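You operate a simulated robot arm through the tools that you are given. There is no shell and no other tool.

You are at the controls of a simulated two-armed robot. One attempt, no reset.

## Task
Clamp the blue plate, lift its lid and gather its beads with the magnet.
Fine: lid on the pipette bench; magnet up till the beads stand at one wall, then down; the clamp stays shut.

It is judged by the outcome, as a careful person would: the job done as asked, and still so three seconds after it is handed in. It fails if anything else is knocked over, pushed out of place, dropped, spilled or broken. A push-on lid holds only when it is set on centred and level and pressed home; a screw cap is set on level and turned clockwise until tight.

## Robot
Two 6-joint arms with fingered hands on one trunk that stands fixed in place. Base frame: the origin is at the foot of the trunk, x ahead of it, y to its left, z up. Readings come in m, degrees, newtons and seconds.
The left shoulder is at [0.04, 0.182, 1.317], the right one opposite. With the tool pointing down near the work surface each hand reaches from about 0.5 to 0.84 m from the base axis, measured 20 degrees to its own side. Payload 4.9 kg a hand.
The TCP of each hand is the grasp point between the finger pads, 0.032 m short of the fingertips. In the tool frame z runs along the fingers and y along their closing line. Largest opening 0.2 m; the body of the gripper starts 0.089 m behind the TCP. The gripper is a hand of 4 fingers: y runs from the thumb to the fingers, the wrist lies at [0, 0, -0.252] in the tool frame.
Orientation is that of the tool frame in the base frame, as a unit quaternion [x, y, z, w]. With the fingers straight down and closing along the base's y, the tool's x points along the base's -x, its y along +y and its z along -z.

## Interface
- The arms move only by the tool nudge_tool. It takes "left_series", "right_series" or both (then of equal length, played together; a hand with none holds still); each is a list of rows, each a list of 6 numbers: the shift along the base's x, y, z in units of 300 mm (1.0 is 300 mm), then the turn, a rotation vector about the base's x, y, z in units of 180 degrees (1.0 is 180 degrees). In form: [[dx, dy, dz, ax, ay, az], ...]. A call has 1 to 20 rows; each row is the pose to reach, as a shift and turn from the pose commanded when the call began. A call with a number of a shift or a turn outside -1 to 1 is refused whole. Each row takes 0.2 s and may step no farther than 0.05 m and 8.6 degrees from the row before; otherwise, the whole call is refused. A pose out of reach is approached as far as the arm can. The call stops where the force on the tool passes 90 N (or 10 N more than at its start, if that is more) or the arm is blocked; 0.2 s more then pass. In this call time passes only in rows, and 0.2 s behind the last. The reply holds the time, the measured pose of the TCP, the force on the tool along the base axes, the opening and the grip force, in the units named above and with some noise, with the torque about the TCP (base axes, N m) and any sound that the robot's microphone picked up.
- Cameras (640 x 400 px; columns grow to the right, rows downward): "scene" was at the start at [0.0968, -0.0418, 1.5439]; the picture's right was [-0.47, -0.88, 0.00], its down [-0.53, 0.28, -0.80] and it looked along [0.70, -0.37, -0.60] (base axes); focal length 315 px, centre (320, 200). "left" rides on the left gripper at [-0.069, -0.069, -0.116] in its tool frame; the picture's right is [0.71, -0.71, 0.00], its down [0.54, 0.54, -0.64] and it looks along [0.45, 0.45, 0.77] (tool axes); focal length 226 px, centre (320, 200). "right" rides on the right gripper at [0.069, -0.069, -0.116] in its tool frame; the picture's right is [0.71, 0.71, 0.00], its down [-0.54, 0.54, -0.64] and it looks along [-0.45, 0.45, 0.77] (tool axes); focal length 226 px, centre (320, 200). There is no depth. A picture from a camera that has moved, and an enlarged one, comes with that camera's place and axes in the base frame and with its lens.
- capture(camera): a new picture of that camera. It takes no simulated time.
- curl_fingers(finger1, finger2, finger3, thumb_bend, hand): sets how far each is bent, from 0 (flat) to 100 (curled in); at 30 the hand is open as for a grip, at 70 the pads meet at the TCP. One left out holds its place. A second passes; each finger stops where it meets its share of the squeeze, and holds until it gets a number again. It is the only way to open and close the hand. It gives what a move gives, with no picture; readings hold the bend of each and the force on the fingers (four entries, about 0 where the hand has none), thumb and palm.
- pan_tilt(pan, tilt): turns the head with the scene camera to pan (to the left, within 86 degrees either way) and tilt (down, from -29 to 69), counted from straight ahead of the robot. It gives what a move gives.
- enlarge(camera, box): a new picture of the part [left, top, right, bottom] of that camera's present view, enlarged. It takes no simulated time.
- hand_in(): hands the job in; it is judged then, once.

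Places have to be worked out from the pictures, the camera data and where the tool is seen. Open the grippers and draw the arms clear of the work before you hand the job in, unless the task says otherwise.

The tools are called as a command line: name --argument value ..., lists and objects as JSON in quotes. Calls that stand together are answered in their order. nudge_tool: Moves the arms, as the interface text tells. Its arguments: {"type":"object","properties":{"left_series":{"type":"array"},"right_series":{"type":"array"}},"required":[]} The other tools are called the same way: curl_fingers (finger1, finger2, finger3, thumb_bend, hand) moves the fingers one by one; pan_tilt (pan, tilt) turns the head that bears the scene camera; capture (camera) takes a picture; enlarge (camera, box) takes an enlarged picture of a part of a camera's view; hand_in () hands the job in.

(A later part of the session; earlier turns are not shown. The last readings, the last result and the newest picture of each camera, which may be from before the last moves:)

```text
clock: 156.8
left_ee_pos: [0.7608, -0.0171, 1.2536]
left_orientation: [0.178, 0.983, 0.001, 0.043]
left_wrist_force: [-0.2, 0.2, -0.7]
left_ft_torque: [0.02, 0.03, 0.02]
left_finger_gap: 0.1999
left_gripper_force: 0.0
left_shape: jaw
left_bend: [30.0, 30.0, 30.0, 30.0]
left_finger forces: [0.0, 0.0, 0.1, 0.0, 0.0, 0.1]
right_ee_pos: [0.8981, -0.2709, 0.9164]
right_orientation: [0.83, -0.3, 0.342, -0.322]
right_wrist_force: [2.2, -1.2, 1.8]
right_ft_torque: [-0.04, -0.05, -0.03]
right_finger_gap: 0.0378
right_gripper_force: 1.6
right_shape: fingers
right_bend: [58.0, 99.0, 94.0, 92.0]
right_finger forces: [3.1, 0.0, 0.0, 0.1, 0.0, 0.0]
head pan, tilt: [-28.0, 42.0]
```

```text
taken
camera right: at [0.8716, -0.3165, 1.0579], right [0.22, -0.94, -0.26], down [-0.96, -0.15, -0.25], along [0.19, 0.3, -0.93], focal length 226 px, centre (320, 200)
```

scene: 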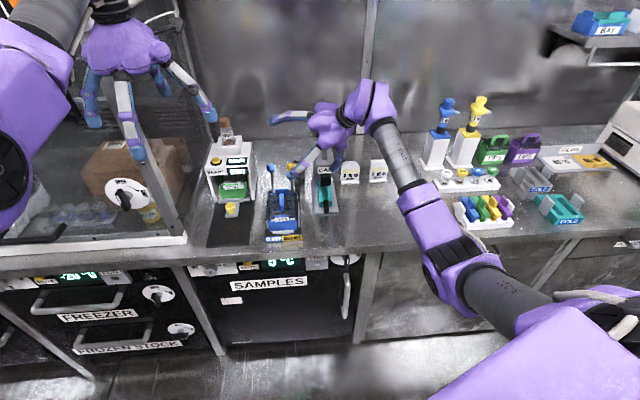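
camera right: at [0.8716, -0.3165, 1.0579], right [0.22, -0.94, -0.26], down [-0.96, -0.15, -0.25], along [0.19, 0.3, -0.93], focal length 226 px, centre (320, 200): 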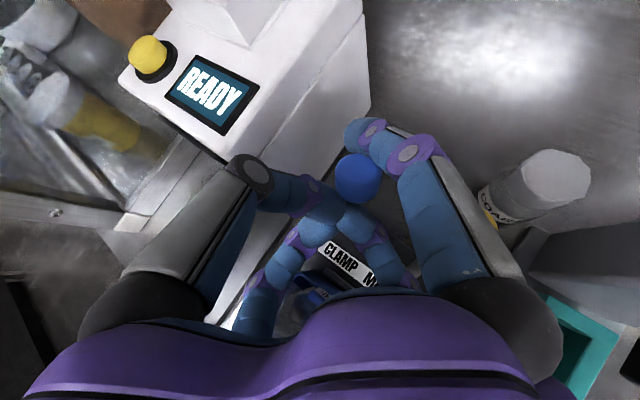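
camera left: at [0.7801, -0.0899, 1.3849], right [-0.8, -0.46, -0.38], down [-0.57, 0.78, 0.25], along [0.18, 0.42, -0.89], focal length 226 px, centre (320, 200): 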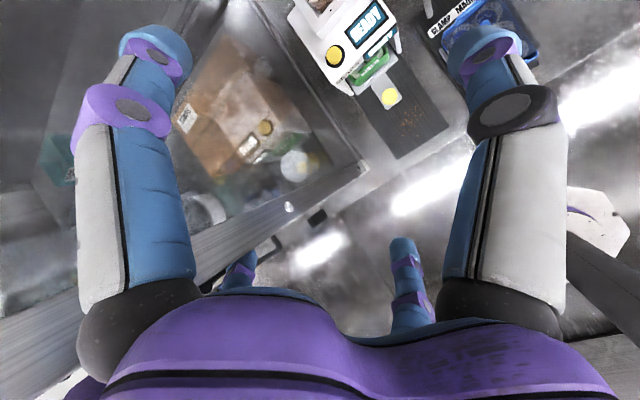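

Finger 1 is against the back of the blue knob (3 N). I pull it 2 cm toward the robot and watch the forces.

nudge_tool --right_series '[[-0.031, 0.0125, 0.003, 0, 0, 0], [-0.062, 0.025, 0.005, 0, 0, 0]]'

capture --camera "right"

```text
clock: 157.4
left_ee_pos: [0.7614, -0.0175, 1.2528]
left_orientation: [0.178, 0.983, 0.0, 0.043]
left_wrist_force: [0.0, -0.6, 0.1]
left_ft_torque: [0.0, 0.01, 0.01]
left_finger_gap: 0.2
left_gripper_force: 0.0
left_shape: jaw
left_bend: [30.0, 30.0, 30.0, 30.0]
left_finger forces: [0.0, 0.0, 0.0, 0.0, 0.0, 0.1]
right_ee_pos: [0.8799, -0.2633, 0.9184]
right_orientation: [0.83, -0.301, 0.342, -0.321]
right_wrist_force: [0.0, -0.4, 1.1]
right_ft_torque: [-0.03, -0.02, 0.01]
right_finger_gap: 0.0344
right_gripper_force: 0.4
right_shape: fingers
right_bend: [59.0, 99.0, 94.0, 92.0]
right_finger forces: [0.7, 0.2, 0.0, 0.0, 0.0, 0.0]
head pan, tilt: [-28.0, 42.0]
```

```text
taken
camera right: at [0.853, -0.3077, 1.0588], right [0.22, -0.94, -0.26], down [-0.96, -0.15, -0.24], along [0.19, 0.3, -0.93], focal length 226 px, centre (320, 200)
```

right: 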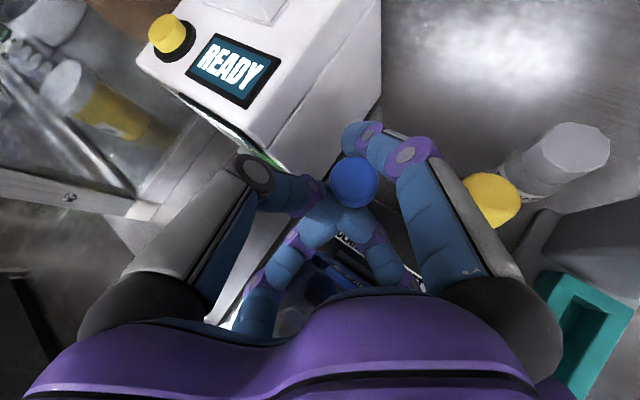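

The lever follows easily (under 1 N). I keep pulling, 2 cm at a time.

nudge_tool --right_series '[[-0.031, 0.0125, 0.0, 0, 0, 0], [-0.062, 0.025, -0.003, 0, 0, 0]]'

nudge_tool --right_series '[[-0.031, 0.0125, -0.008, 0, 0, 0], [-0.062, 0.025, -0.02, 0, 0, 0]]'

capture --camera "right"

enlarge --camera "scene" --box '[240, 140, 340, 250]'

```text
clock: 158.0
left_ee_pos: [0.7627, -0.0175, 1.2522]
left_orientation: [0.177, 0.983, 0.001, 0.041]
left_wrist_force: [0.0, 0.4, -0.1]
left_ft_torque: [0.02, -0.02, -0.01]
left_finger_gap: 0.2
left_gripper_force: 0.0
left_shape: jaw
left_bend: [30.0, 30.0, 30.0, 30.0]
left_finger forces: [0.0, 0.0, 0.1, 0.0, 0.0, 0.1]
right_ee_pos: [0.8648, -0.2582, 0.92]
right_orientation: [0.83, -0.298, 0.348, -0.32]
right_wrist_force: [33.8, -14.3, 6.4]
right_ft_torque: [-1.38, -0.39, 2.79]
right_finger_gap: 0.0375
right_gripper_force: 24.5
right_shape: fingers
right_bend: [58.0, 98.0, 94.0, 92.0]
right_finger forces: [4.5, 44.4, 0.0, 0.1, 0.0, 0.0]
head pan, tilt: [-28.0, 42.0]
```

```text
clock: 158.6
left_ee_pos: [0.7618, -0.0205, 1.2525]
left_orientation: [0.178, 0.983, 0.002, 0.042]
left_wrist_force: [-0.4, -1.0, -1.4]
left_ft_torque: [-0.02, -0.07, -0.03]
left_finger_gap: 0.1999
left_gripper_force: 0.1
left_shape: jaw
left_bend: [30.0, 30.0, 30.0, 30.0]
left_finger forces: [0.1, 0.1, 0.1, 0.0, 0.0, 0.0]
right_ee_pos: [0.8483, -0.2542, 0.9235]
right_orientation: [0.827, -0.297, 0.355, -0.32]
right_wrist_force: [44.8, -37.5, 35.5]
right_ft_torque: [-1.18, 0.3, 2.96]
right_finger_gap: 0.034
right_gripper_force: 43.2
right_shape: fingers
right_bend: [60.0, 99.0, 94.0, 92.0]
right_finger forces: [0.1, 64.8, 21.6, 0.0, 0.0, 0.0]
head pan, tilt: [-28.0, 42.0]
```

```text
taken
camera right: at [0.8182, -0.2974, 1.0654], right [0.22, -0.95, -0.24], down [-0.95, -0.15, -0.27], along [0.22, 0.29, -0.93], focal length 226 px, centre (320, 200)
```

right: 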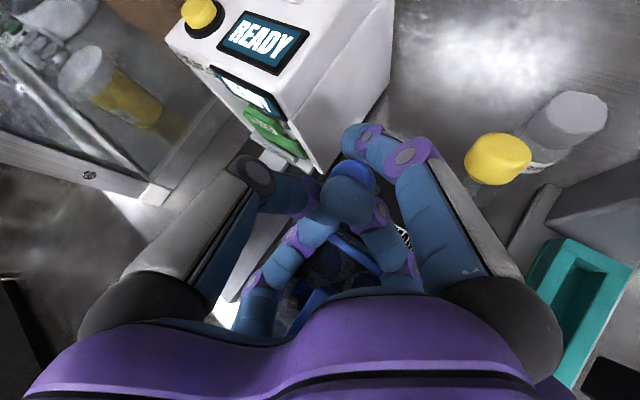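

```text
3.64 times, centred on (290, 195) of scene
camera zoom: at [0.094, -0.0418, 1.5367], right [-0.47, -0.88, 0.0], down [-0.59, 0.32, -0.74], along [0.66, -0.35, -0.67], focal length 1146 px, centre (429, 218)
```

zoom: 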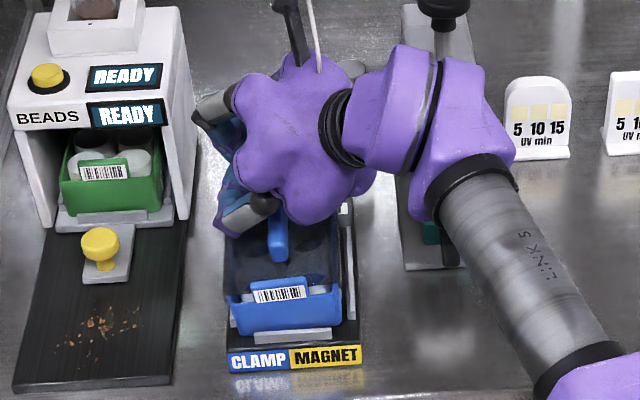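

Fingers 2 and 3 are now pressing on something low (65 N), probably the plate's rear wall. I relieve that at once by lifting and easing back slightly.

nudge_tool --right_series '[[0.035, -0.014, 0.04, 0, 0, 0]]'

capture --camera "right"

enlarge --camera "scene" --box '[260, 180, 310, 245]'

```text
clock: 159.0
left_ee_pos: [0.7622, -0.0186, 1.2522]
left_orientation: [0.178, 0.983, 0.002, 0.043]
left_wrist_force: [0.0, 0.3, 0.6]
left_ft_torque: [-0.05, -0.01, -0.01]
left_finger_gap: 0.2001
left_gripper_force: 0.0
left_shape: jaw
left_bend: [30.0, 30.0, 30.0, 30.0]
left_finger forces: [0.0, 0.0, 0.0, 0.1, 0.0, 0.0]
right_ee_pos: [0.8532, -0.2531, 0.9225]
right_orientation: [0.83, -0.3, 0.343, -0.322]
right_wrist_force: [15.0, -21.4, 14.1]
right_ft_torque: [-0.68, 0.31, 1.19]
right_finger_gap: 0.0353
right_gripper_force: 23.5
right_shape: fingers
right_bend: [60.0, 100.0, 94.0, 92.0]
right_finger forces: [0.9, 41.1, 4.9, 0.0, 0.1, 0.1]
head pan, tilt: [-28.0, 42.0]
```

```text
taken
camera right: at [0.8259, -0.2978, 1.0637], right [0.22, -0.94, -0.26], down [-0.96, -0.15, -0.25], along [0.19, 0.3, -0.93], focal length 226 px, centre (320, 200)
```

right: 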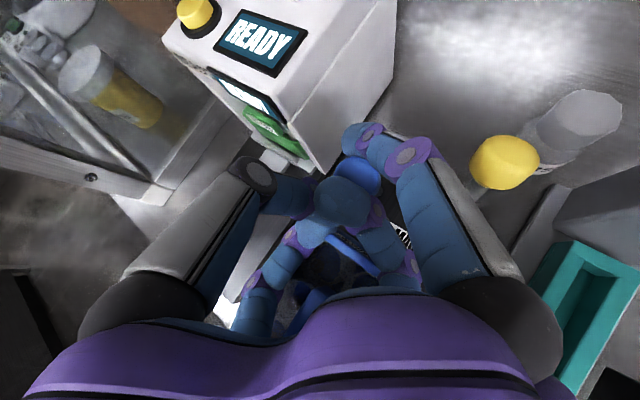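

```text
6.15 times, centred on (285, 212) of scene
camera zoom: at [0.0938, -0.0411, 1.5367], right [-0.47, -0.88, 0.0], down [-0.59, 0.31, -0.74], along [0.66, -0.35, -0.67], focal length 1940 px, centre (535, 123)
```

zoom: 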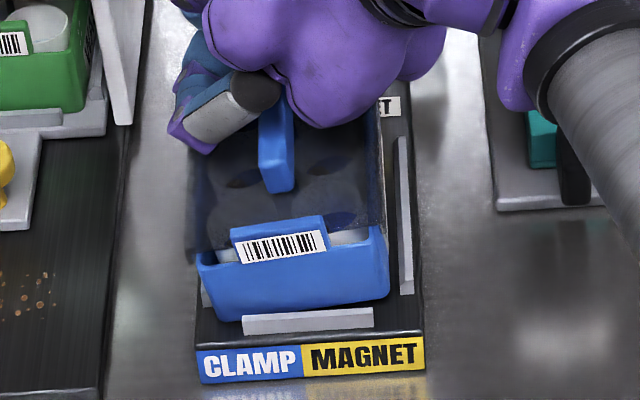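

The plate has been nudged a little (skewed by a few mm) by finger 2. I lift straight up to release it.

nudge_tool --right_series '[[0.02, -0.02, 0.06, 0, 0, 0], [0.03, -0.03, 0.13, 0, 0, 0]]'

capture --camera "right"

enlarge --camera "scene" --box '[260, 160, 310, 245]'

```text
clock: 159.6
left_ee_pos: [0.7614, -0.0158, 1.2531]
left_orientation: [0.177, 0.983, 0.0, 0.043]
left_wrist_force: [0.6, 0.0, 0.8]
left_ft_torque: [0.02, 0.0, 0.0]
left_finger_gap: 0.1999
left_gripper_force: 0.1
left_shape: jaw
left_bend: [30.0, 30.0, 30.0, 30.0]
left_finger forces: [0.0, 0.1, 0.0, 0.1, 0.0, 0.0]
right_ee_pos: [0.8625, -0.2594, 0.9595]
right_orientation: [0.831, -0.301, 0.34, -0.323]
right_wrist_force: [0.0, -0.2, 0.0]
right_ft_torque: [0.01, -0.01, 0.0]
right_finger_gap: 0.0567
right_gripper_force: 0.1
right_shape: fingers
right_bend: [60.0, 100.0, 95.0, 98.0]
right_finger forces: [0.1, 0.0, 0.0, 0.1, 0.1, 0.0]
head pan, tilt: [-28.0, 42.0]
```

```text
taken
camera right: at [0.8355, -0.3052, 1.1015], right [0.22, -0.94, -0.26], down [-0.96, -0.15, -0.24], along [0.19, 0.3, -0.93], focal length 226 px, centre (320, 200)
```

right: 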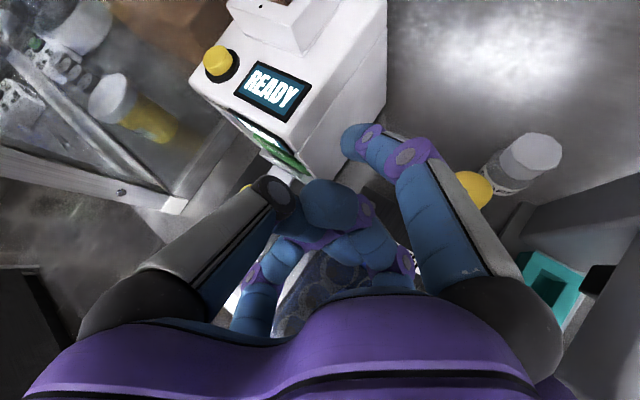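

```text
4.71 times, centred on (285, 202) of scene
camera zoom: at [0.0939, -0.04, 1.5367], right [-0.47, -0.88, 0.0], down [-0.59, 0.31, -0.74], along [0.66, -0.35, -0.67], focal length 1484 px, centre (485, 188)
```

zoom: 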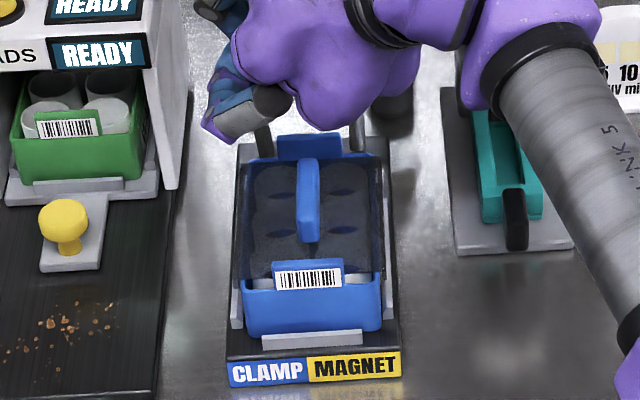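

The plate is back square in its seat. I withdraw farther along the fingers to see where the blue lever is now.

nudge_tool --right_series '[[-0.09, -0.04, 0.1, 0, 0, 0], [-0.18, -0.08, 0.2, 0, 0, 0], [-0.27, -0.12, 0.28, 0, 0, 0]]'

capture --camera "right"

enlarge --camera "scene" --box '[260, 150, 310, 245]'

```text
clock: 160.4
left_ee_pos: [0.7611, -0.0172, 1.2517]
left_orientation: [0.177, 0.983, 0.001, 0.043]
left_wrist_force: [0.1, -0.8, -0.9]
left_ft_torque: [0.0, 0.02, -0.01]
left_finger_gap: 0.2001
left_gripper_force: 0.0
left_shape: jaw
left_bend: [30.0, 30.0, 30.0, 30.0]
left_finger forces: [0.0, 0.0, 0.0, 0.0, 0.1, 0.1]
right_ee_pos: [0.7803, -0.2983, 1.0462]
right_orientation: [0.83, -0.299, 0.343, -0.323]
right_wrist_force: [0.9, -0.1, -1.0]
right_ft_torque: [-0.02, 0.0, -0.01]
right_finger_gap: 0.0568
right_gripper_force: 0.2
right_shape: fingers
right_bend: [60.0, 100.0, 95.0, 98.0]
right_finger forces: [0.0, 0.0, 0.0, 0.0, 0.1, 0.1]
head pan, tilt: [-28.0, 42.0]
```

```text
taken
camera right: at [0.7529, -0.3429, 1.1874], right [0.22, -0.94, -0.26], down [-0.96, -0.15, -0.24], along [0.19, 0.3, -0.93], focal length 226 px, centre (320, 200)
```

right: 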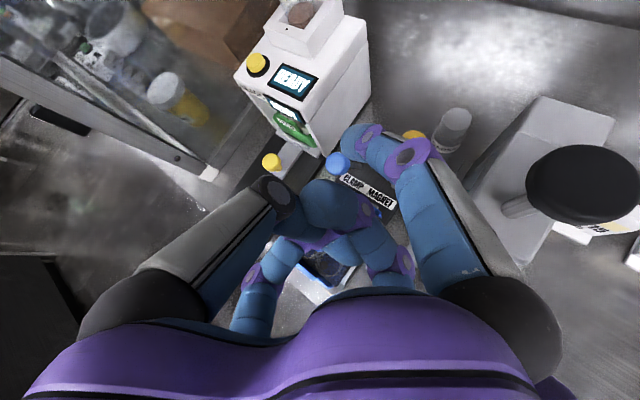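

```text
4.21 times, centred on (285, 198) of scene
camera zoom: at [0.094, -0.0402, 1.5367], right [-0.47, -0.88, 0.0], down [-0.59, 0.31, -0.74], along [0.66, -0.35, -0.67], focal length 1328 px, centre (467, 210)
```

zoom: 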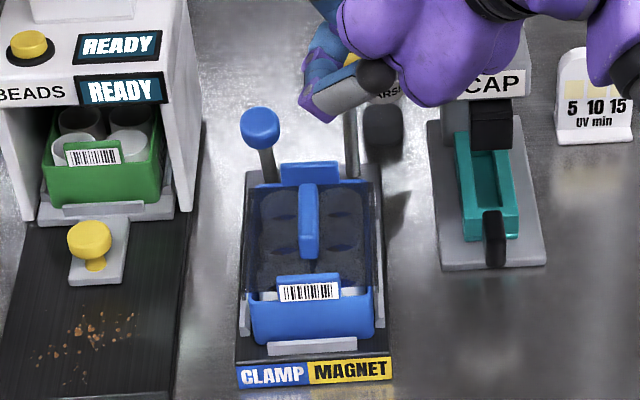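

The blue lever now leans forward (knob at f≈0.900, before 0.964 — symmetric about its pivot) and stays there. I zoom in to compare the clamp jaws with before.

enlarge --camera "scene" --box '[260, 180, 310, 245]'

enlarge --camera "scene" --box '[262, 205, 306, 245]'

```text
6.15 times, centred on (285, 212) of scene
camera zoom: at [0.094, -0.0402, 1.5367], right [-0.47, -0.88, 0.0], down [-0.59, 0.31, -0.74], along [0.66, -0.35, -0.67], focal length 1940 px, centre (535, 123)
```

zoom: 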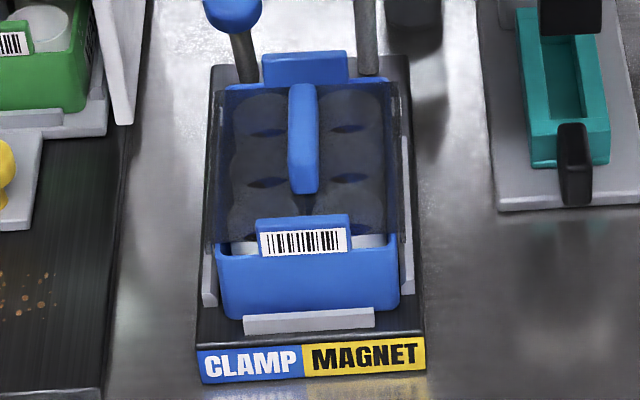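

```text
10.00 times, centred on (284, 225) of scene
camera zoom: at [0.094, -0.0402, 1.5367], right [-0.47, -0.88, 0.0], down [-0.59, 0.31, -0.74], along [0.66, -0.35, -0.67], focal length 3153 px, centre (680, -50)
```

zoom: 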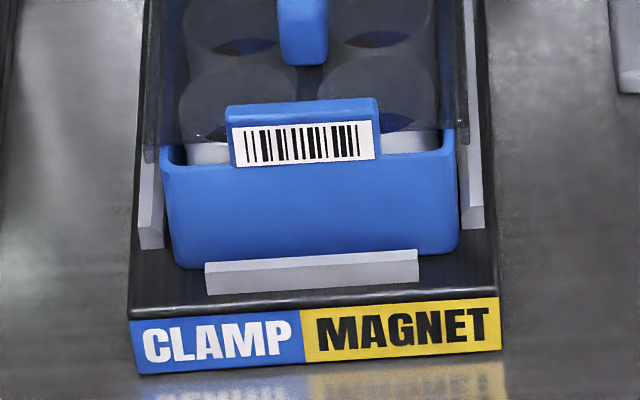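

The lid handle and jaws look right, but I want to be sure the clamp lever is fully home. I close all fingers into a fist, go behind the knob, and press it gently toward the robot.

curl_fingers --hand "right" --finger1 100

nudge_tool --right_series '[[0.11, 0.01, 0.0, 0, 0, 0], [0.22, 0.02, -0.02, 0, 0, 0], [0.33, 0.04, -0.06, 0, 0, 0], [0.43, 0.05, -0.12, 0, 0, 0]]'

capture --camera "right"

```text
clock: 161.4
left_ee_pos: [0.7602, -0.0159, 1.253]
left_orientation: [0.177, 0.983, 0.002, 0.044]
left_wrist_force: [0.3, -0.7, -1.4]
left_ft_torque: [0.01, 0.04, 0.01]
left_finger_gap: 0.1997
left_gripper_force: 0.2
left_shape: jaw
left_bend: [30.0, 30.0, 30.0, 30.0]
left_finger forces: [0.0, 0.1, 0.1, 0.1, 0.0, 0.0]
right_ee_pos: [0.7812, -0.2987, 1.0464]
right_orientation: [0.83, -0.3, 0.343, -0.322]
right_wrist_force: [-0.6, 0.1, -0.1]
right_ft_torque: [-0.04, -0.02, 0.01]
right_finger_gap: 0.0305
right_gripper_force: 0.0
right_shape: fingers
right_bend: [82.0, 100.0, 96.0, 99.0]
right_finger forces: [0.0, 0.0, 0.0, 0.1, 0.1, 0.0]
head pan, tilt: [-28.0, 42.0]
```

```text
clock: 162.4
left_ee_pos: [0.7611, -0.0169, 1.2525]
left_orientation: [0.177, 0.983, 0.001, 0.042]
left_wrist_force: [-0.7, 1.0, 0.3]
left_ft_torque: [0.0, -0.01, 0.01]
left_finger_gap: 0.1999
left_gripper_force: 0.0
left_shape: jaw
left_bend: [30.0, 30.0, 30.0, 30.0]
left_finger forces: [0.1, 0.1, 0.0, 0.0, 0.0, 0.0]
right_ee_pos: [0.9114, -0.2803, 1.0094]
right_orientation: [0.83, -0.3, 0.343, -0.321]
right_wrist_force: [-0.1, 0.1, 0.0]
right_ft_torque: [-0.02, -0.04, -0.02]
right_finger_gap: 0.0304
right_gripper_force: 0.0
right_shape: fingers
right_bend: [82.0, 100.0, 96.0, 99.0]
right_finger forces: [0.1, 0.0, 0.1, 0.0, 0.1, 0.0]
head pan, tilt: [-28.0, 42.0]
```

```text
taken
camera right: at [0.8832, -0.3251, 1.1501], right [0.22, -0.94, -0.26], down [-0.96, -0.15, -0.25], along [0.19, 0.3, -0.93], focal length 226 px, centre (320, 200)
```

right: 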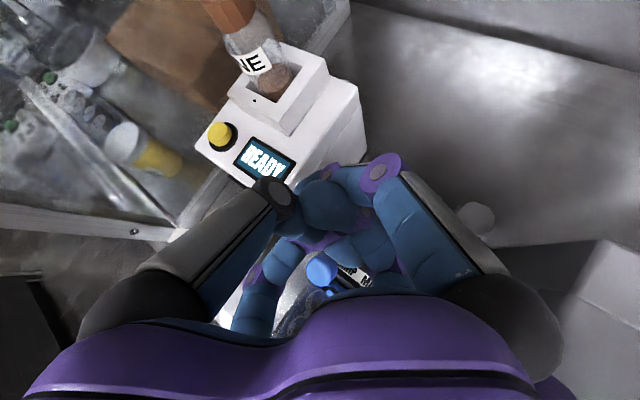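

The fist is behind the knob. I descend behind it and press gently forward.

nudge_tool --right_series '[[0.0, -0.01, -0.14, 0, 0, 0], [0.0, -0.02, -0.28, 0, 0, 0]]'

nudge_tool --right_series '[[-0.031, 0.0125, 0, 0, 0, 0], [-0.062, 0.025, 0, 0, 0, 0]]'

capture --camera "right"

```text
clock: 163.0
left_ee_pos: [0.759, -0.0151, 1.2531]
left_orientation: [0.178, 0.983, 0.002, 0.043]
left_wrist_force: [0.7, -1.3, -0.2]
left_ft_torque: [0.03, 0.03, 0.01]
left_finger_gap: 0.1996
left_gripper_force: 0.2
left_shape: jaw
left_bend: [30.0, 30.0, 30.0, 30.0]
left_finger forces: [0.0, 0.0, 0.0, 0.0, 0.0, 0.0]
right_ee_pos: [0.9134, -0.285, 0.9405]
right_orientation: [0.826, -0.297, 0.35, -0.328]
right_wrist_force: [-5.6, 7.0, 48.2]
right_ft_torque: [1.36, 2.47, -0.08]
right_finger_gap: 0.0378
right_gripper_force: 23.7
right_shape: fingers
right_bend: [83.0, 100.0, 95.0, 99.0]
right_finger forces: [0.0, 0.0, 47.5, 0.0, 0.0, 0.0]
head pan, tilt: [-28.0, 42.0]
```

```text
clock: 163.6
left_ee_pos: [0.7603, -0.0148, 1.252]
left_orientation: [0.178, 0.983, 0.002, 0.043]
left_wrist_force: [0.2, -0.7, 0.6]
left_ft_torque: [-0.02, 0.01, 0.0]
left_finger_gap: 0.1999
left_gripper_force: 0.1
left_shape: jaw
left_bend: [30.0, 30.0, 30.0, 30.0]
left_finger forces: [0.0, 0.0, 0.0, 0.0, 0.1, 0.0]
right_ee_pos: [0.8943, -0.2794, 0.9373]
right_orientation: [0.828, -0.297, 0.348, -0.323]
right_wrist_force: [25.2, 7.7, 34.9]
right_ft_torque: [0.64, 0.8, -0.66]
right_finger_gap: 0.0412
right_gripper_force: 19.3
right_shape: fingers
right_bend: [85.0, 100.0, 95.0, 100.0]
right_finger forces: [0.0, 0.0, 38.8, 0.1, 0.0, 0.1]
head pan, tilt: [-28.0, 42.0]
```

```text
taken
camera right: at [0.8652, -0.3234, 1.0779], right [0.22, -0.94, -0.25], down [-0.95, -0.16, -0.26], along [0.2, 0.3, -0.93], focal length 226 px, centre (320, 200)
```

right: 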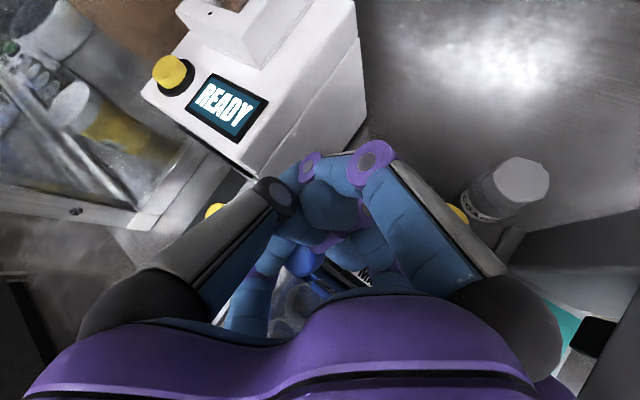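

Finger 3 is bearing down on the knob; I lift off rather than press more, and re-measure the lever.

nudge_tool --right_series '[[0.01, 0.0, 0.1, 0, 0, 0], [0.0, 0.0, 0.22, 0, 0, 0], [-0.1, -0.02, 0.3, 0, 0, 0], [-0.22, -0.05, 0.36, 0, 0, 0], [-0.34, -0.08, 0.4, 0, 0, 0]]'

capture --camera "right"

enlarge --camera "scene" --box '[260, 150, 310, 245]'

```text
clock: 164.8
left_ee_pos: [0.7616, -0.0178, 1.2528]
left_orientation: [0.177, 0.983, 0.001, 0.042]
left_wrist_force: [-0.3, 0.4, -0.8]
left_ft_torque: [0.03, 0.02, 0.0]
left_finger_gap: 0.2
left_gripper_force: 0.1
left_shape: jaw
left_bend: [30.0, 30.0, 30.0, 30.0]
left_finger forces: [0.0, 0.1, 0.1, 0.1, 0.0, 0.1]
right_ee_pos: [0.7904, -0.3023, 1.0454]
right_orientation: [0.83, -0.3, 0.343, -0.322]
right_wrist_force: [0.8, 0.5, -0.1]
right_ft_torque: [0.0, 0.0, 0.0]
right_finger_gap: 0.0325
right_gripper_force: 0.0
right_shape: fingers
right_bend: [90.0, 100.0, 96.0, 99.0]
right_finger forces: [0.0, 0.0, 0.0, 0.0, 0.0, 0.0]
head pan, tilt: [-28.0, 42.0]
```

```text
taken
camera right: at [0.7624, -0.3473, 1.1861], right [0.22, -0.94, -0.26], down [-0.96, -0.15, -0.24], along [0.19, 0.3, -0.93], focal length 226 px, centre (320, 200)
```

right: 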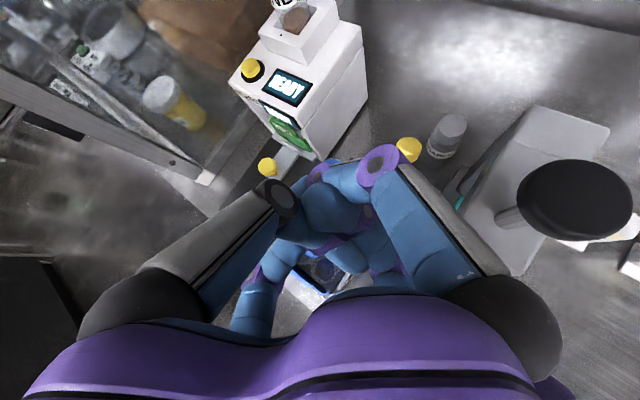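

```text
4.21 times, centred on (285, 198) of scene
camera zoom: at [0.094, -0.0401, 1.5367], right [-0.47, -0.88, 0.0], down [-0.59, 0.31, -0.74], along [0.66, -0.35, -0.67], focal length 1328 px, centre (467, 210)
```

zoom: 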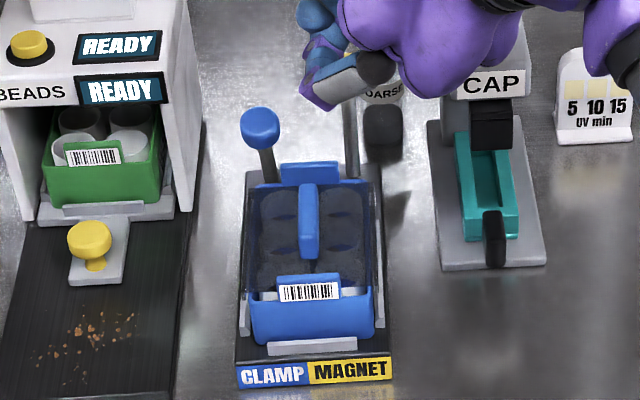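

The lever does not move further under load, so it is at its stop: the plate is clamped. Next is the lid; I need the hand as upright as possible near the plate, so I turn to heading ~60° and try reducing tilt at lower height.

nudge_tool --right_series '[[-0.01, 0.0, 0.0, 0, 0, 0.04], [-0.02, 0.01, 0.0, 0, 0, 0.08], [-0.04, 0.02, -0.01, 0, 0, 0.12], [-0.06, 0.04, -0.02, 0, 0, 0.16], [-0.07, 0.06, -0.03, 0, 0, 0.2]]'

nudge_tool --right_series '[[0.0, 0.0, -0.06, -0.0347, 0.02, 0], [0.0, 0.0, -0.1, -0.0693, 0.04, 0], [0.0, 0.0, -0.12, -0.104, 0.06, 0]]'

capture --camera "scene"

```text
clock: 166.0
left_ee_pos: [0.7616, -0.0184, 1.2532]
left_orientation: [0.178, 0.983, 0.001, 0.043]
left_wrist_force: [-0.4, 0.2, 0.3]
left_ft_torque: [0.01, -0.01, 0.01]
left_finger_gap: 0.2001
left_gripper_force: 0.0
left_shape: jaw
left_bend: [30.0, 30.0, 30.0, 30.0]
left_finger forces: [0.0, 0.1, 0.1, 0.0, 0.1, 0.0]
right_ee_pos: [0.768, -0.2854, 1.0379]
right_orientation: [0.882, -0.028, 0.226, -0.413]
right_wrist_force: [-0.1, -0.1, 0.2]
right_ft_torque: [0.03, -0.01, 0.0]
right_finger_gap: 0.032
right_gripper_force: 0.1
right_shape: fingers
right_bend: [90.0, 100.0, 96.0, 99.0]
right_finger forces: [0.0, 0.0, 0.0, 0.0, 0.0, 0.0]
head pan, tilt: [-28.0, 42.0]
```

```text
clock: 166.8
left_ee_pos: [0.762, -0.0172, 1.2525]
left_orientation: [0.178, 0.983, 0.001, 0.043]
left_wrist_force: [0.0, 0.1, -1.2]
left_ft_torque: [-0.02, 0.03, 0.02]
left_finger_gap: 0.2001
left_gripper_force: 0.0
left_shape: jaw
left_bend: [30.0, 30.0, 30.0, 30.0]
left_finger forces: [0.1, 0.0, 0.1, 0.0, 0.0, 0.0]
right_ee_pos: [0.7699, -0.2866, 1.0068]
right_orientation: [0.933, -0.031, 0.174, -0.313]
right_wrist_force: [0.1, 0.9, 0.2]
right_ft_torque: [0.0, -0.01, 0.02]
right_finger_gap: 0.0324
right_gripper_force: 0.0
right_shape: fingers
right_bend: [91.0, 100.0, 96.0, 99.0]
right_finger forces: [0.0, 0.0, 0.1, 0.0, 0.1, 0.0]
right hand out of reach, approached as far as the arm can: row 3
head pan, tilt: [-28.0, 42.0]
```

```text
taken
```

scene: 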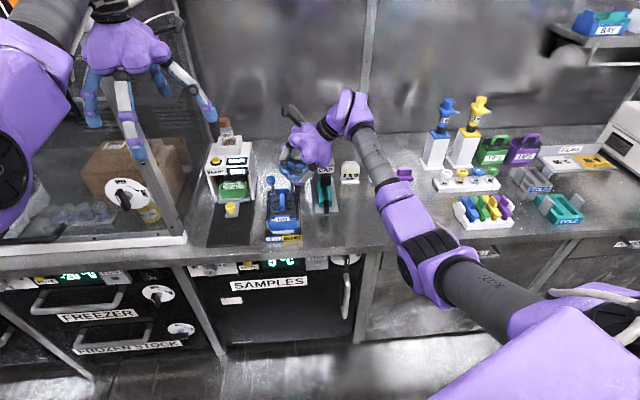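

At z≈1.0 the tilt is down to 42°, and fingers 1/3 now close almost along the handle's length. I roll 27° to level that closing line and open fingers 1 and 3 to a ring just wider than the handle.

nudge_tool --right_series '[[0.0, 0.0, 0.0, 0.0129, 0.0215, -0.0279], [0.0, 0.0, 0.0, 0.0258, 0.043, -0.0557], [-0.01, 0.01, 0.0, 0.0387, 0.0645, -0.0836], [-0.02, 0.015, 0.0, 0.0516, 0.086, -0.1115]]'

curl_fingers --hand "right" --finger1 46 --finger3 46

capture --camera "right"

enlarge --camera "scene" --box '[240, 120, 360, 250]'

```text
clock: 167.8
left_ee_pos: [0.7611, -0.0166, 1.2521]
left_orientation: [0.177, 0.983, 0.001, 0.043]
left_wrist_force: [-0.1, -1.2, -1.1]
left_ft_torque: [0.02, 0.01, -0.02]
left_finger_gap: 0.1999
left_gripper_force: 0.1
left_shape: jaw
left_bend: [30.0, 30.0, 30.0, 30.0]
left_finger forces: [0.0, 0.0, 0.0, 0.1, 0.0, 0.1]
right_ee_pos: [0.7624, -0.2832, 1.0071]
right_orientation: [0.9, -0.247, 0.096, -0.346]
right_wrist_force: [0.3, -0.4, -0.9]
right_ft_torque: [-0.03, -0.01, 0.01]
right_finger_gap: 0.0322
right_gripper_force: 0.2
right_shape: fingers
right_bend: [91.0, 100.0, 96.0, 99.0]
right_finger forces: [0.0, 0.0, 0.0, 0.1, 0.1, 0.0]
head pan, tilt: [-28.0, 42.0]
```

```text
clock: 168.8
left_ee_pos: [0.7619, -0.0179, 1.2525]
left_orientation: [0.178, 0.983, 0.001, 0.043]
left_wrist_force: [0.9, -0.1, 0.6]
left_ft_torque: [-0.05, 0.05, 0.01]
left_finger_gap: 0.1998
left_gripper_force: 0.1
left_shape: jaw
left_bend: [30.0, 30.0, 30.0, 30.0]
left_finger forces: [0.0, 0.0, 0.0, 0.0, 0.1, 0.1]
right_ee_pos: [0.7621, -0.2827, 1.0058]
right_orientation: [0.9, -0.246, 0.097, -0.345]
right_wrist_force: [-0.1, -0.7, -0.6]
right_ft_torque: [-0.01, -0.02, 0.03]
right_finger_gap: 0.0826
right_gripper_force: 0.0
right_shape: fingers
right_bend: [46.0, 100.0, 46.0, 99.0]
right_finger forces: [0.0, 0.0, 0.0, 0.0, 0.1, 0.0]
head pan, tilt: [-28.0, 42.0]
```

```text
taken
camera right: at [0.8091, -0.3401, 1.1394], right [0.34, -0.81, -0.47], down [-0.89, -0.44, 0.11], along [-0.3, 0.38, -0.87], focal length 226 px, centre (320, 200)
```

right: 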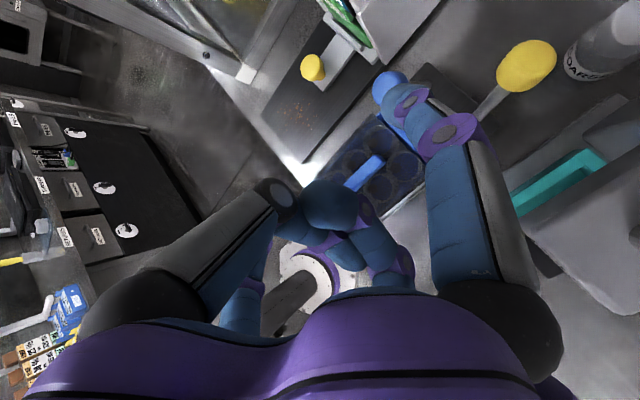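

```text
3.08 times, centred on (300, 185) of scene
camera zoom: at [0.0939, -0.0403, 1.5367], right [-0.47, -0.88, 0.0], down [-0.59, 0.31, -0.74], along [0.66, -0.35, -0.67], focal length 970 px, centre (382, 246)
```

zoom: 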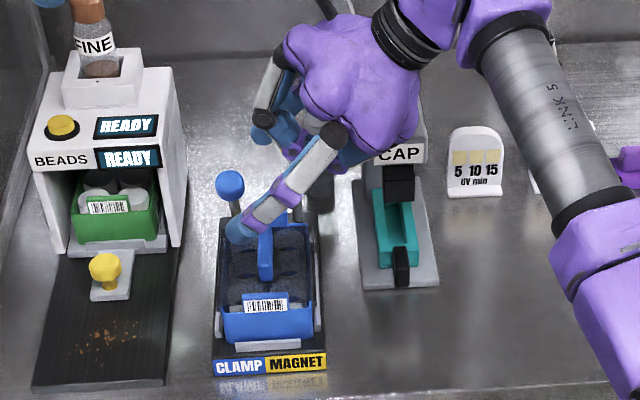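

Everything lines up with the handle. I add a small yaw so the fingers close along it, and descend the first 6 cm.

nudge_tool --right_series '[[0.003, 0.001, -0.07, 0, 0, 0.025], [0.006, 0.002, -0.14, 0, 0, 0.05], [0.006, 0.002, -0.2, 0, 0, 0.05]]'

capture --camera "right"

enlarge --camera "scene" --box '[255, 150, 325, 250]'

```text
clock: 169.6
left_ee_pos: [0.7612, -0.0158, 1.2525]
left_orientation: [0.177, 0.983, 0.002, 0.043]
left_wrist_force: [0.3, -0.2, -0.2]
left_ft_torque: [0.02, 0.0, 0.0]
left_finger_gap: 0.2
left_gripper_force: 0.2
left_shape: jaw
left_bend: [30.0, 30.0, 30.0, 30.0]
left_finger forces: [0.1, 0.0, 0.1, 0.1, 0.1, 0.0]
right_ee_pos: [0.7628, -0.283, 0.947]
right_orientation: [0.917, -0.175, 0.069, -0.352]
right_wrist_force: [-0.2, -0.6, 0.9]
right_ft_torque: [-0.01, 0.03, 0.0]
right_finger_gap: 0.0826
right_gripper_force: 0.1
right_shape: fingers
right_bend: [46.0, 100.0, 46.0, 99.0]
right_finger forces: [0.1, 0.0, 0.1, 0.0, 0.0, 0.1]
head pan, tilt: [-28.0, 42.0]
```

```text
taken
camera right: at [0.8179, -0.3312, 1.0788], right [0.46, -0.75, -0.47], down [-0.81, -0.57, 0.11], along [-0.35, 0.33, -0.87], focal length 226 px, centre (320, 200)
```

right: 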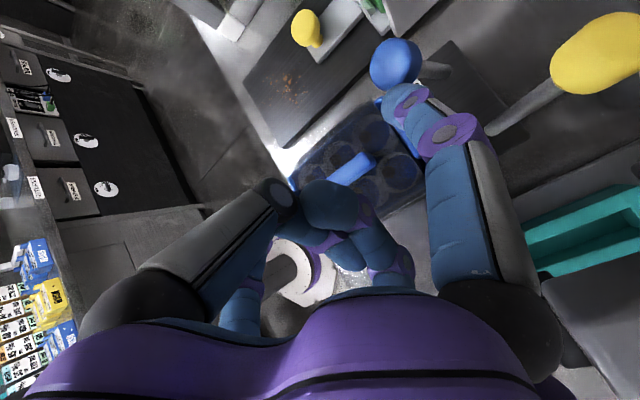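

```text
4.00 times, centred on (290, 200) of scene
camera zoom: at [0.094, -0.0402, 1.5367], right [-0.47, -0.88, 0.0], down [-0.59, 0.31, -0.74], along [0.66, -0.35, -0.67], focal length 1261 px, centre (440, 200)
```

zoom: 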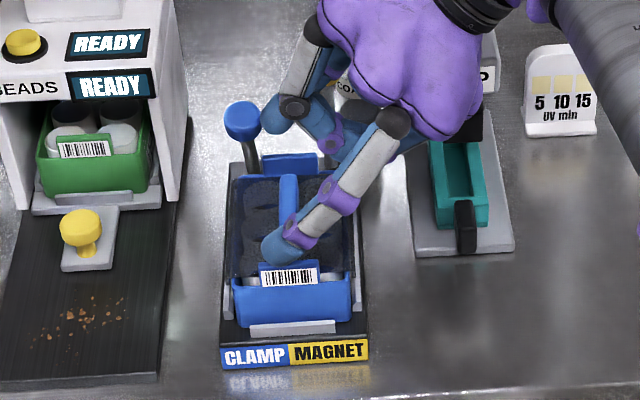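

The front finger is at the handle's front end and the rear one behind it. I descend carefully 2 cm more.

nudge_tool --right_series '[[0.0, 0.0, -0.033, 0, 0, 0], [0.0, 0.0, -0.066, 0, 0, 0]]'

capture --camera "right"

enlarge --camera "scene" --box '[260, 165, 310, 235]'

```text
clock: 170.2
left_ee_pos: [0.7607, -0.0169, 1.2518]
left_orientation: [0.178, 0.983, 0.001, 0.042]
left_wrist_force: [0.6, -0.4, 0.7]
left_ft_torque: [-0.02, 0.0, 0.0]
left_finger_gap: 0.1999
left_gripper_force: 0.1
left_shape: jaw
left_bend: [30.0, 30.0, 30.0, 30.0]
left_finger forces: [0.0, 0.0, 0.1, 0.0, 0.1, 0.1]
right_ee_pos: [0.764, -0.2831, 0.9272]
right_orientation: [0.917, -0.177, 0.069, -0.352]
right_wrist_force: [-0.4, -0.2, 0.7]
right_ft_torque: [-0.02, -0.03, 0.0]
right_finger_gap: 0.0827
right_gripper_force: 0.0
right_shape: fingers
right_bend: [46.0, 100.0, 46.0, 99.0]
right_finger forces: [0.1, 0.0, 0.0, 0.0, 0.1, 0.0]
head pan, tilt: [-28.0, 42.0]
```

```text
taken
camera right: at [0.8189, -0.3325, 1.0593], right [0.46, -0.75, -0.47], down [-0.81, -0.57, 0.11], along [-0.35, 0.33, -0.87], focal length 226 px, centre (320, 200)
```

right: 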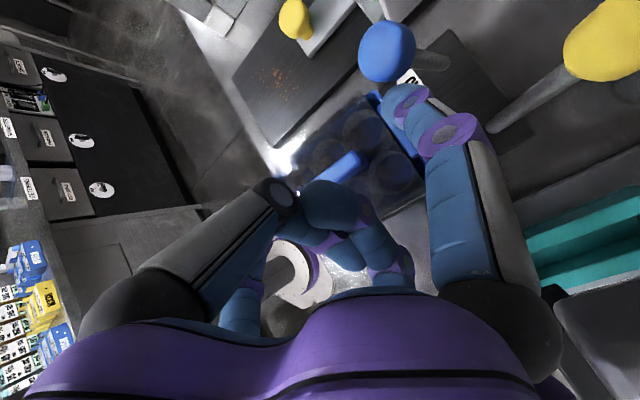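

```text
5.71 times, centred on (285, 200) of scene
camera zoom: at [0.094, -0.0403, 1.5367], right [-0.47, -0.88, 0.0], down [-0.59, 0.31, -0.74], along [0.66, -0.35, -0.67], focal length 1802 px, centre (520, 200)
```

zoom: 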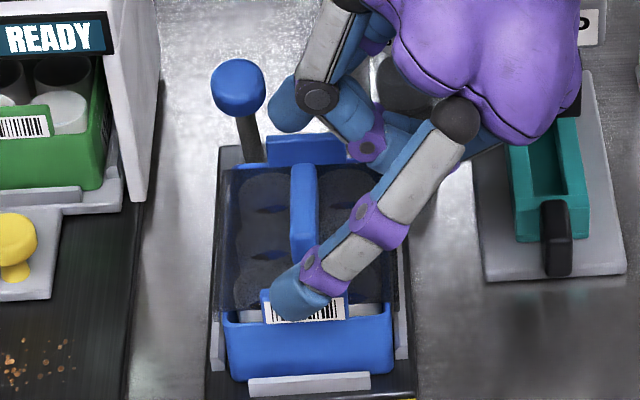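

The front label tab stands close in front of the handle, so I close finger 3 a little (50) to slip between tab and handle, then descend the last 2.4 cm.

curl_fingers --hand "right" --finger3 50 --finger1 47

nudge_tool --right_series '[[0.0, 0.0, -0.04, 0, 0, 0], [0.0, 0.0, -0.078, 0, 0, 0]]'

enlarge --camera "scene" --box '[260, 165, 310, 235]'

```text
clock: 171.2
left_ee_pos: [0.7609, -0.0168, 1.2519]
left_orientation: [0.178, 0.983, 0.001, 0.042]
left_wrist_force: [-0.1, 0.1, 0.4]
left_ft_torque: [0.02, 0.01, -0.01]
left_finger_gap: 0.1998
left_gripper_force: 0.0
left_shape: jaw
left_bend: [30.0, 30.0, 30.0, 30.0]
left_finger forces: [0.0, 0.0, 0.0, 0.1, 0.0, 0.0]
right_ee_pos: [0.7639, -0.2833, 0.9276]
right_orientation: [0.917, -0.175, 0.069, -0.352]
right_wrist_force: [-0.4, 0.3, 1.4]
right_ft_torque: [0.04, -0.01, 0.0]
right_finger_gap: 0.0815
right_gripper_force: 0.1
right_shape: fingers
right_bend: [47.0, 100.0, 50.0, 99.0]
right_finger forces: [0.0, 0.0, 0.6, 0.1, 0.0, 0.0]
head pan, tilt: [-28.0, 42.0]
```

```text
clock: 171.8
left_ee_pos: [0.7615, -0.0192, 1.2532]
left_orientation: [0.178, 0.983, 0.0, 0.042]
left_wrist_force: [0.4, 0.3, -0.1]
left_ft_torque: [-0.01, 0.03, -0.01]
left_finger_gap: 0.2
left_gripper_force: 0.1
left_shape: jaw
left_bend: [30.0, 30.0, 30.0, 30.0]
left_finger forces: [0.1, 0.0, 0.0, 0.0, 0.0, 0.0]
right_ee_pos: [0.7631, -0.2835, 0.9013]
right_orientation: [0.916, -0.176, 0.069, -0.353]
right_wrist_force: [-0.5, -9.2, 20.2]
right_ft_torque: [0.93, 0.46, 0.26]
right_finger_gap: 0.0863
right_gripper_force: 11.0
right_shape: fingers
right_bend: [45.0, 100.0, 49.0, 99.0]
right_finger forces: [3.2, 0.1, 17.8, 0.0, 0.0, 0.1]
head pan, tilt: [-28.0, 42.0]
```

```text
5.71 times, centred on (285, 200) of scene
camera zoom: at [0.0938, -0.0406, 1.5367], right [-0.47, -0.88, 0.0], down [-0.59, 0.31, -0.74], along [0.66, -0.35, -0.67], focal length 1802 px, centre (520, 200)
```

zoom: 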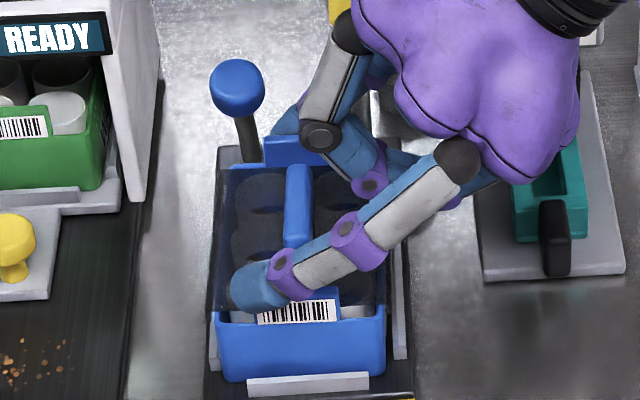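

Finger 3's tip touches the lid/plate (18 N) since the tips reach further than assumed. I raise 1.5 cm and shift 1 cm to the right.

nudge_tool --right_series '[[-0.006, -0.015, 0.03, 0, 0, 0], [-0.012, -0.031, 0.05, 0, 0, 0]]'

enlarge --camera "scene" --box '[260, 165, 310, 235]'

capture --camera "right"

```text
clock: 172.4
left_ee_pos: [0.762, -0.0157, 1.2528]
left_orientation: [0.177, 0.983, 0.001, 0.043]
left_wrist_force: [0.0, -0.1, -0.3]
left_ft_torque: [0.0, 0.02, -0.02]
left_finger_gap: 0.1999
left_gripper_force: 0.1
left_shape: jaw
left_bend: [30.0, 30.0, 30.0, 30.0]
left_finger forces: [0.1, 0.0, 0.0, 0.1, 0.0, 0.1]
right_ee_pos: [0.7596, -0.2911, 0.9186]
right_orientation: [0.917, -0.175, 0.068, -0.352]
right_wrist_force: [1.2, 4.0, 4.6]
right_ft_torque: [0.39, 0.26, -0.16]
right_finger_gap: 0.0834
right_gripper_force: 3.7
right_shape: fingers
right_bend: [46.0, 100.0, 49.0, 99.0]
right_finger forces: [1.3, 0.0, 6.6, 0.0, 0.0, 0.0]
head pan, tilt: [-28.0, 42.0]
```

```text
5.71 times, centred on (285, 200) of scene
camera zoom: at [0.094, -0.0399, 1.5367], right [-0.47, -0.88, 0.0], down [-0.59, 0.31, -0.74], along [0.66, -0.35, -0.67], focal length 1802 px, centre (520, 200)
```

zoom: 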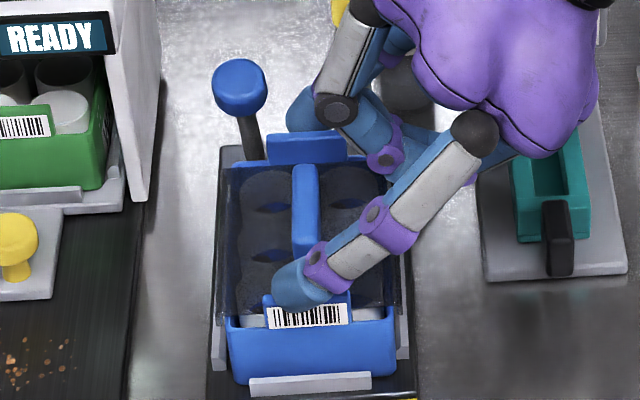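

```text
taken
camera right: at [0.8156, -0.3399, 1.0506], right [0.46, -0.75, -0.47], down [-0.81, -0.57, 0.11], along [-0.36, 0.33, -0.87], focal length 226 px, centre (320, 200)
```

right: 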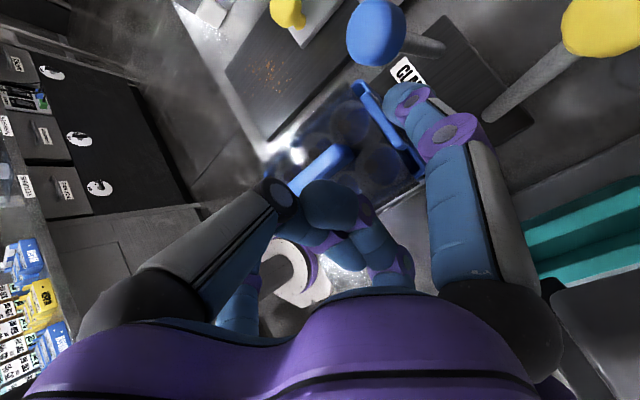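

Still touching; I raise another centimetre so nothing bears on the plate, and look at it again.

nudge_tool --right_series '[[0.0, 0.0, 0.035, 0, 0, 0]]'

enlarge --camera "scene" --box '[260, 165, 310, 245]'

```text
clock: 172.8
left_ee_pos: [0.7604, -0.0179, 1.252]
left_orientation: [0.177, 0.983, 0.001, 0.043]
left_wrist_force: [-0.4, 0.0, 0.1]
left_ft_torque: [-0.01, 0.0, -0.03]
left_finger_gap: 0.2003
left_gripper_force: 0.0
left_shape: jaw
left_bend: [30.0, 30.0, 30.0, 30.0]
left_finger forces: [0.1, 0.1, 0.0, 0.0, 0.0, 0.0]
right_ee_pos: [0.7596, -0.2954, 0.928]
right_orientation: [0.917, -0.176, 0.068, -0.351]
right_wrist_force: [-0.5, 0.5, 0.0]
right_ft_torque: [0.0, 0.04, -0.02]
right_finger_gap: 0.0814
right_gripper_force: 0.1
right_shape: fingers
right_bend: [47.0, 100.0, 50.0, 99.0]
right_finger forces: [0.0, 0.0, 0.2, 0.0, 0.0, 0.0]
head pan, tilt: [-28.0, 42.0]
```

```text
5.00 times, centred on (285, 205) of scene
camera zoom: at [0.094, -0.0402, 1.5367], right [-0.47, -0.88, 0.0], down [-0.59, 0.31, -0.74], along [0.66, -0.35, -0.67], focal length 1576 px, centre (495, 175)
```

zoom: 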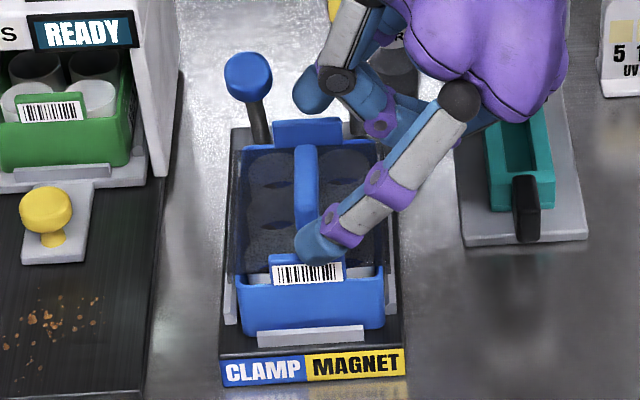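

Freed and the plate sits square. The front fingertip is now right before the handle's front end. I lower 6 mm and close fingers 1 and 3 on the handle.

nudge_tool --right_series '[[0.0, 0.0, -0.022, 0, 0, 0]]'

curl_fingers --hand "right" --finger3 58 --finger1 58

enlarge --camera "scene" --box '[260, 165, 310, 245]'

capture --camera "right"

```text
clock: 173.2
left_ee_pos: [0.7608, -0.0171, 1.2528]
left_orientation: [0.177, 0.983, 0.001, 0.042]
left_wrist_force: [-0.2, 0.0, -0.1]
left_ft_torque: [0.03, -0.02, -0.02]
left_finger_gap: 0.1998
left_gripper_force: 0.1
left_shape: jaw
left_bend: [30.0, 30.0, 30.0, 30.0]
left_finger forces: [0.0, 0.1, 0.1, 0.0, 0.1, 0.1]
right_ee_pos: [0.7597, -0.2941, 0.9249]
right_orientation: [0.917, -0.176, 0.07, -0.352]
right_wrist_force: [-1.4, -2.8, 8.5]
right_ft_torque: [0.24, 0.26, 0.16]
right_finger_gap: 0.0817
right_gripper_force: 4.3
right_shape: fingers
right_bend: [47.0, 100.0, 50.0, 99.0]
right_finger forces: [1.9, 0.0, 7.4, 0.0, 0.1, 0.1]
head pan, tilt: [-28.0, 42.0]
```

```text
clock: 174.2
left_ee_pos: [0.7601, -0.017, 1.2527]
left_orientation: [0.178, 0.983, 0.001, 0.043]
left_wrist_force: [0.4, 0.2, -0.1]
left_ft_torque: [0.05, 0.0, 0.01]
left_finger_gap: 0.2004
left_gripper_force: 0.1
left_shape: jaw
left_bend: [30.0, 30.0, 30.0, 30.0]
left_finger forces: [0.0, 0.0, 0.1, 0.0, 0.0, 0.0]
right_ee_pos: [0.7597, -0.2929, 0.9236]
right_orientation: [0.916, -0.175, 0.07, -0.353]
right_wrist_force: [-1.1, -6.4, 16.4]
right_ft_torque: [0.18, -0.02, 0.0]
right_finger_gap: 0.0779
right_gripper_force: 11.5
right_shape: fingers
right_bend: [51.0, 100.0, 51.0, 99.0]
right_finger forces: [11.6, 0.0, 12.9, 0.0, 0.0, 0.0]
head pan, tilt: [-28.0, 42.0]
```

```text
5.00 times, centred on (285, 205) of scene
camera zoom: at [0.0931, -0.0403, 1.5367], right [-0.47, -0.88, 0.0], down [-0.59, 0.31, -0.74], along [0.66, -0.35, -0.67], focal length 1576 px, centre (495, 175)
```

zoom: 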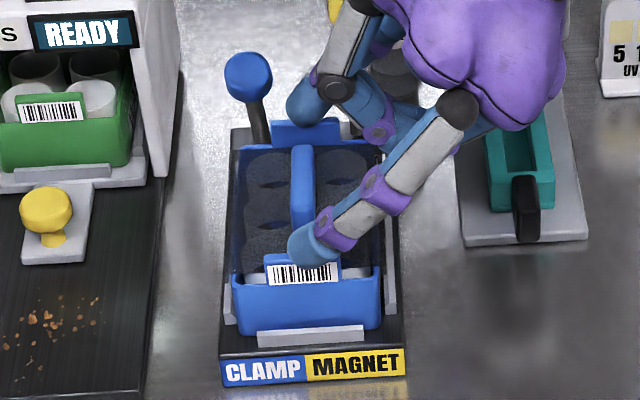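

```text
taken
camera right: at [0.8149, -0.3422, 1.0561], right [0.46, -0.75, -0.47], down [-0.81, -0.57, 0.11], along [-0.35, 0.33, -0.88], focal length 226 px, centre (320, 200)
```

right: 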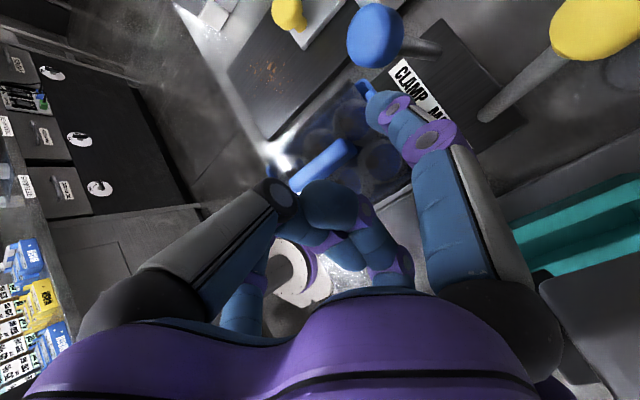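

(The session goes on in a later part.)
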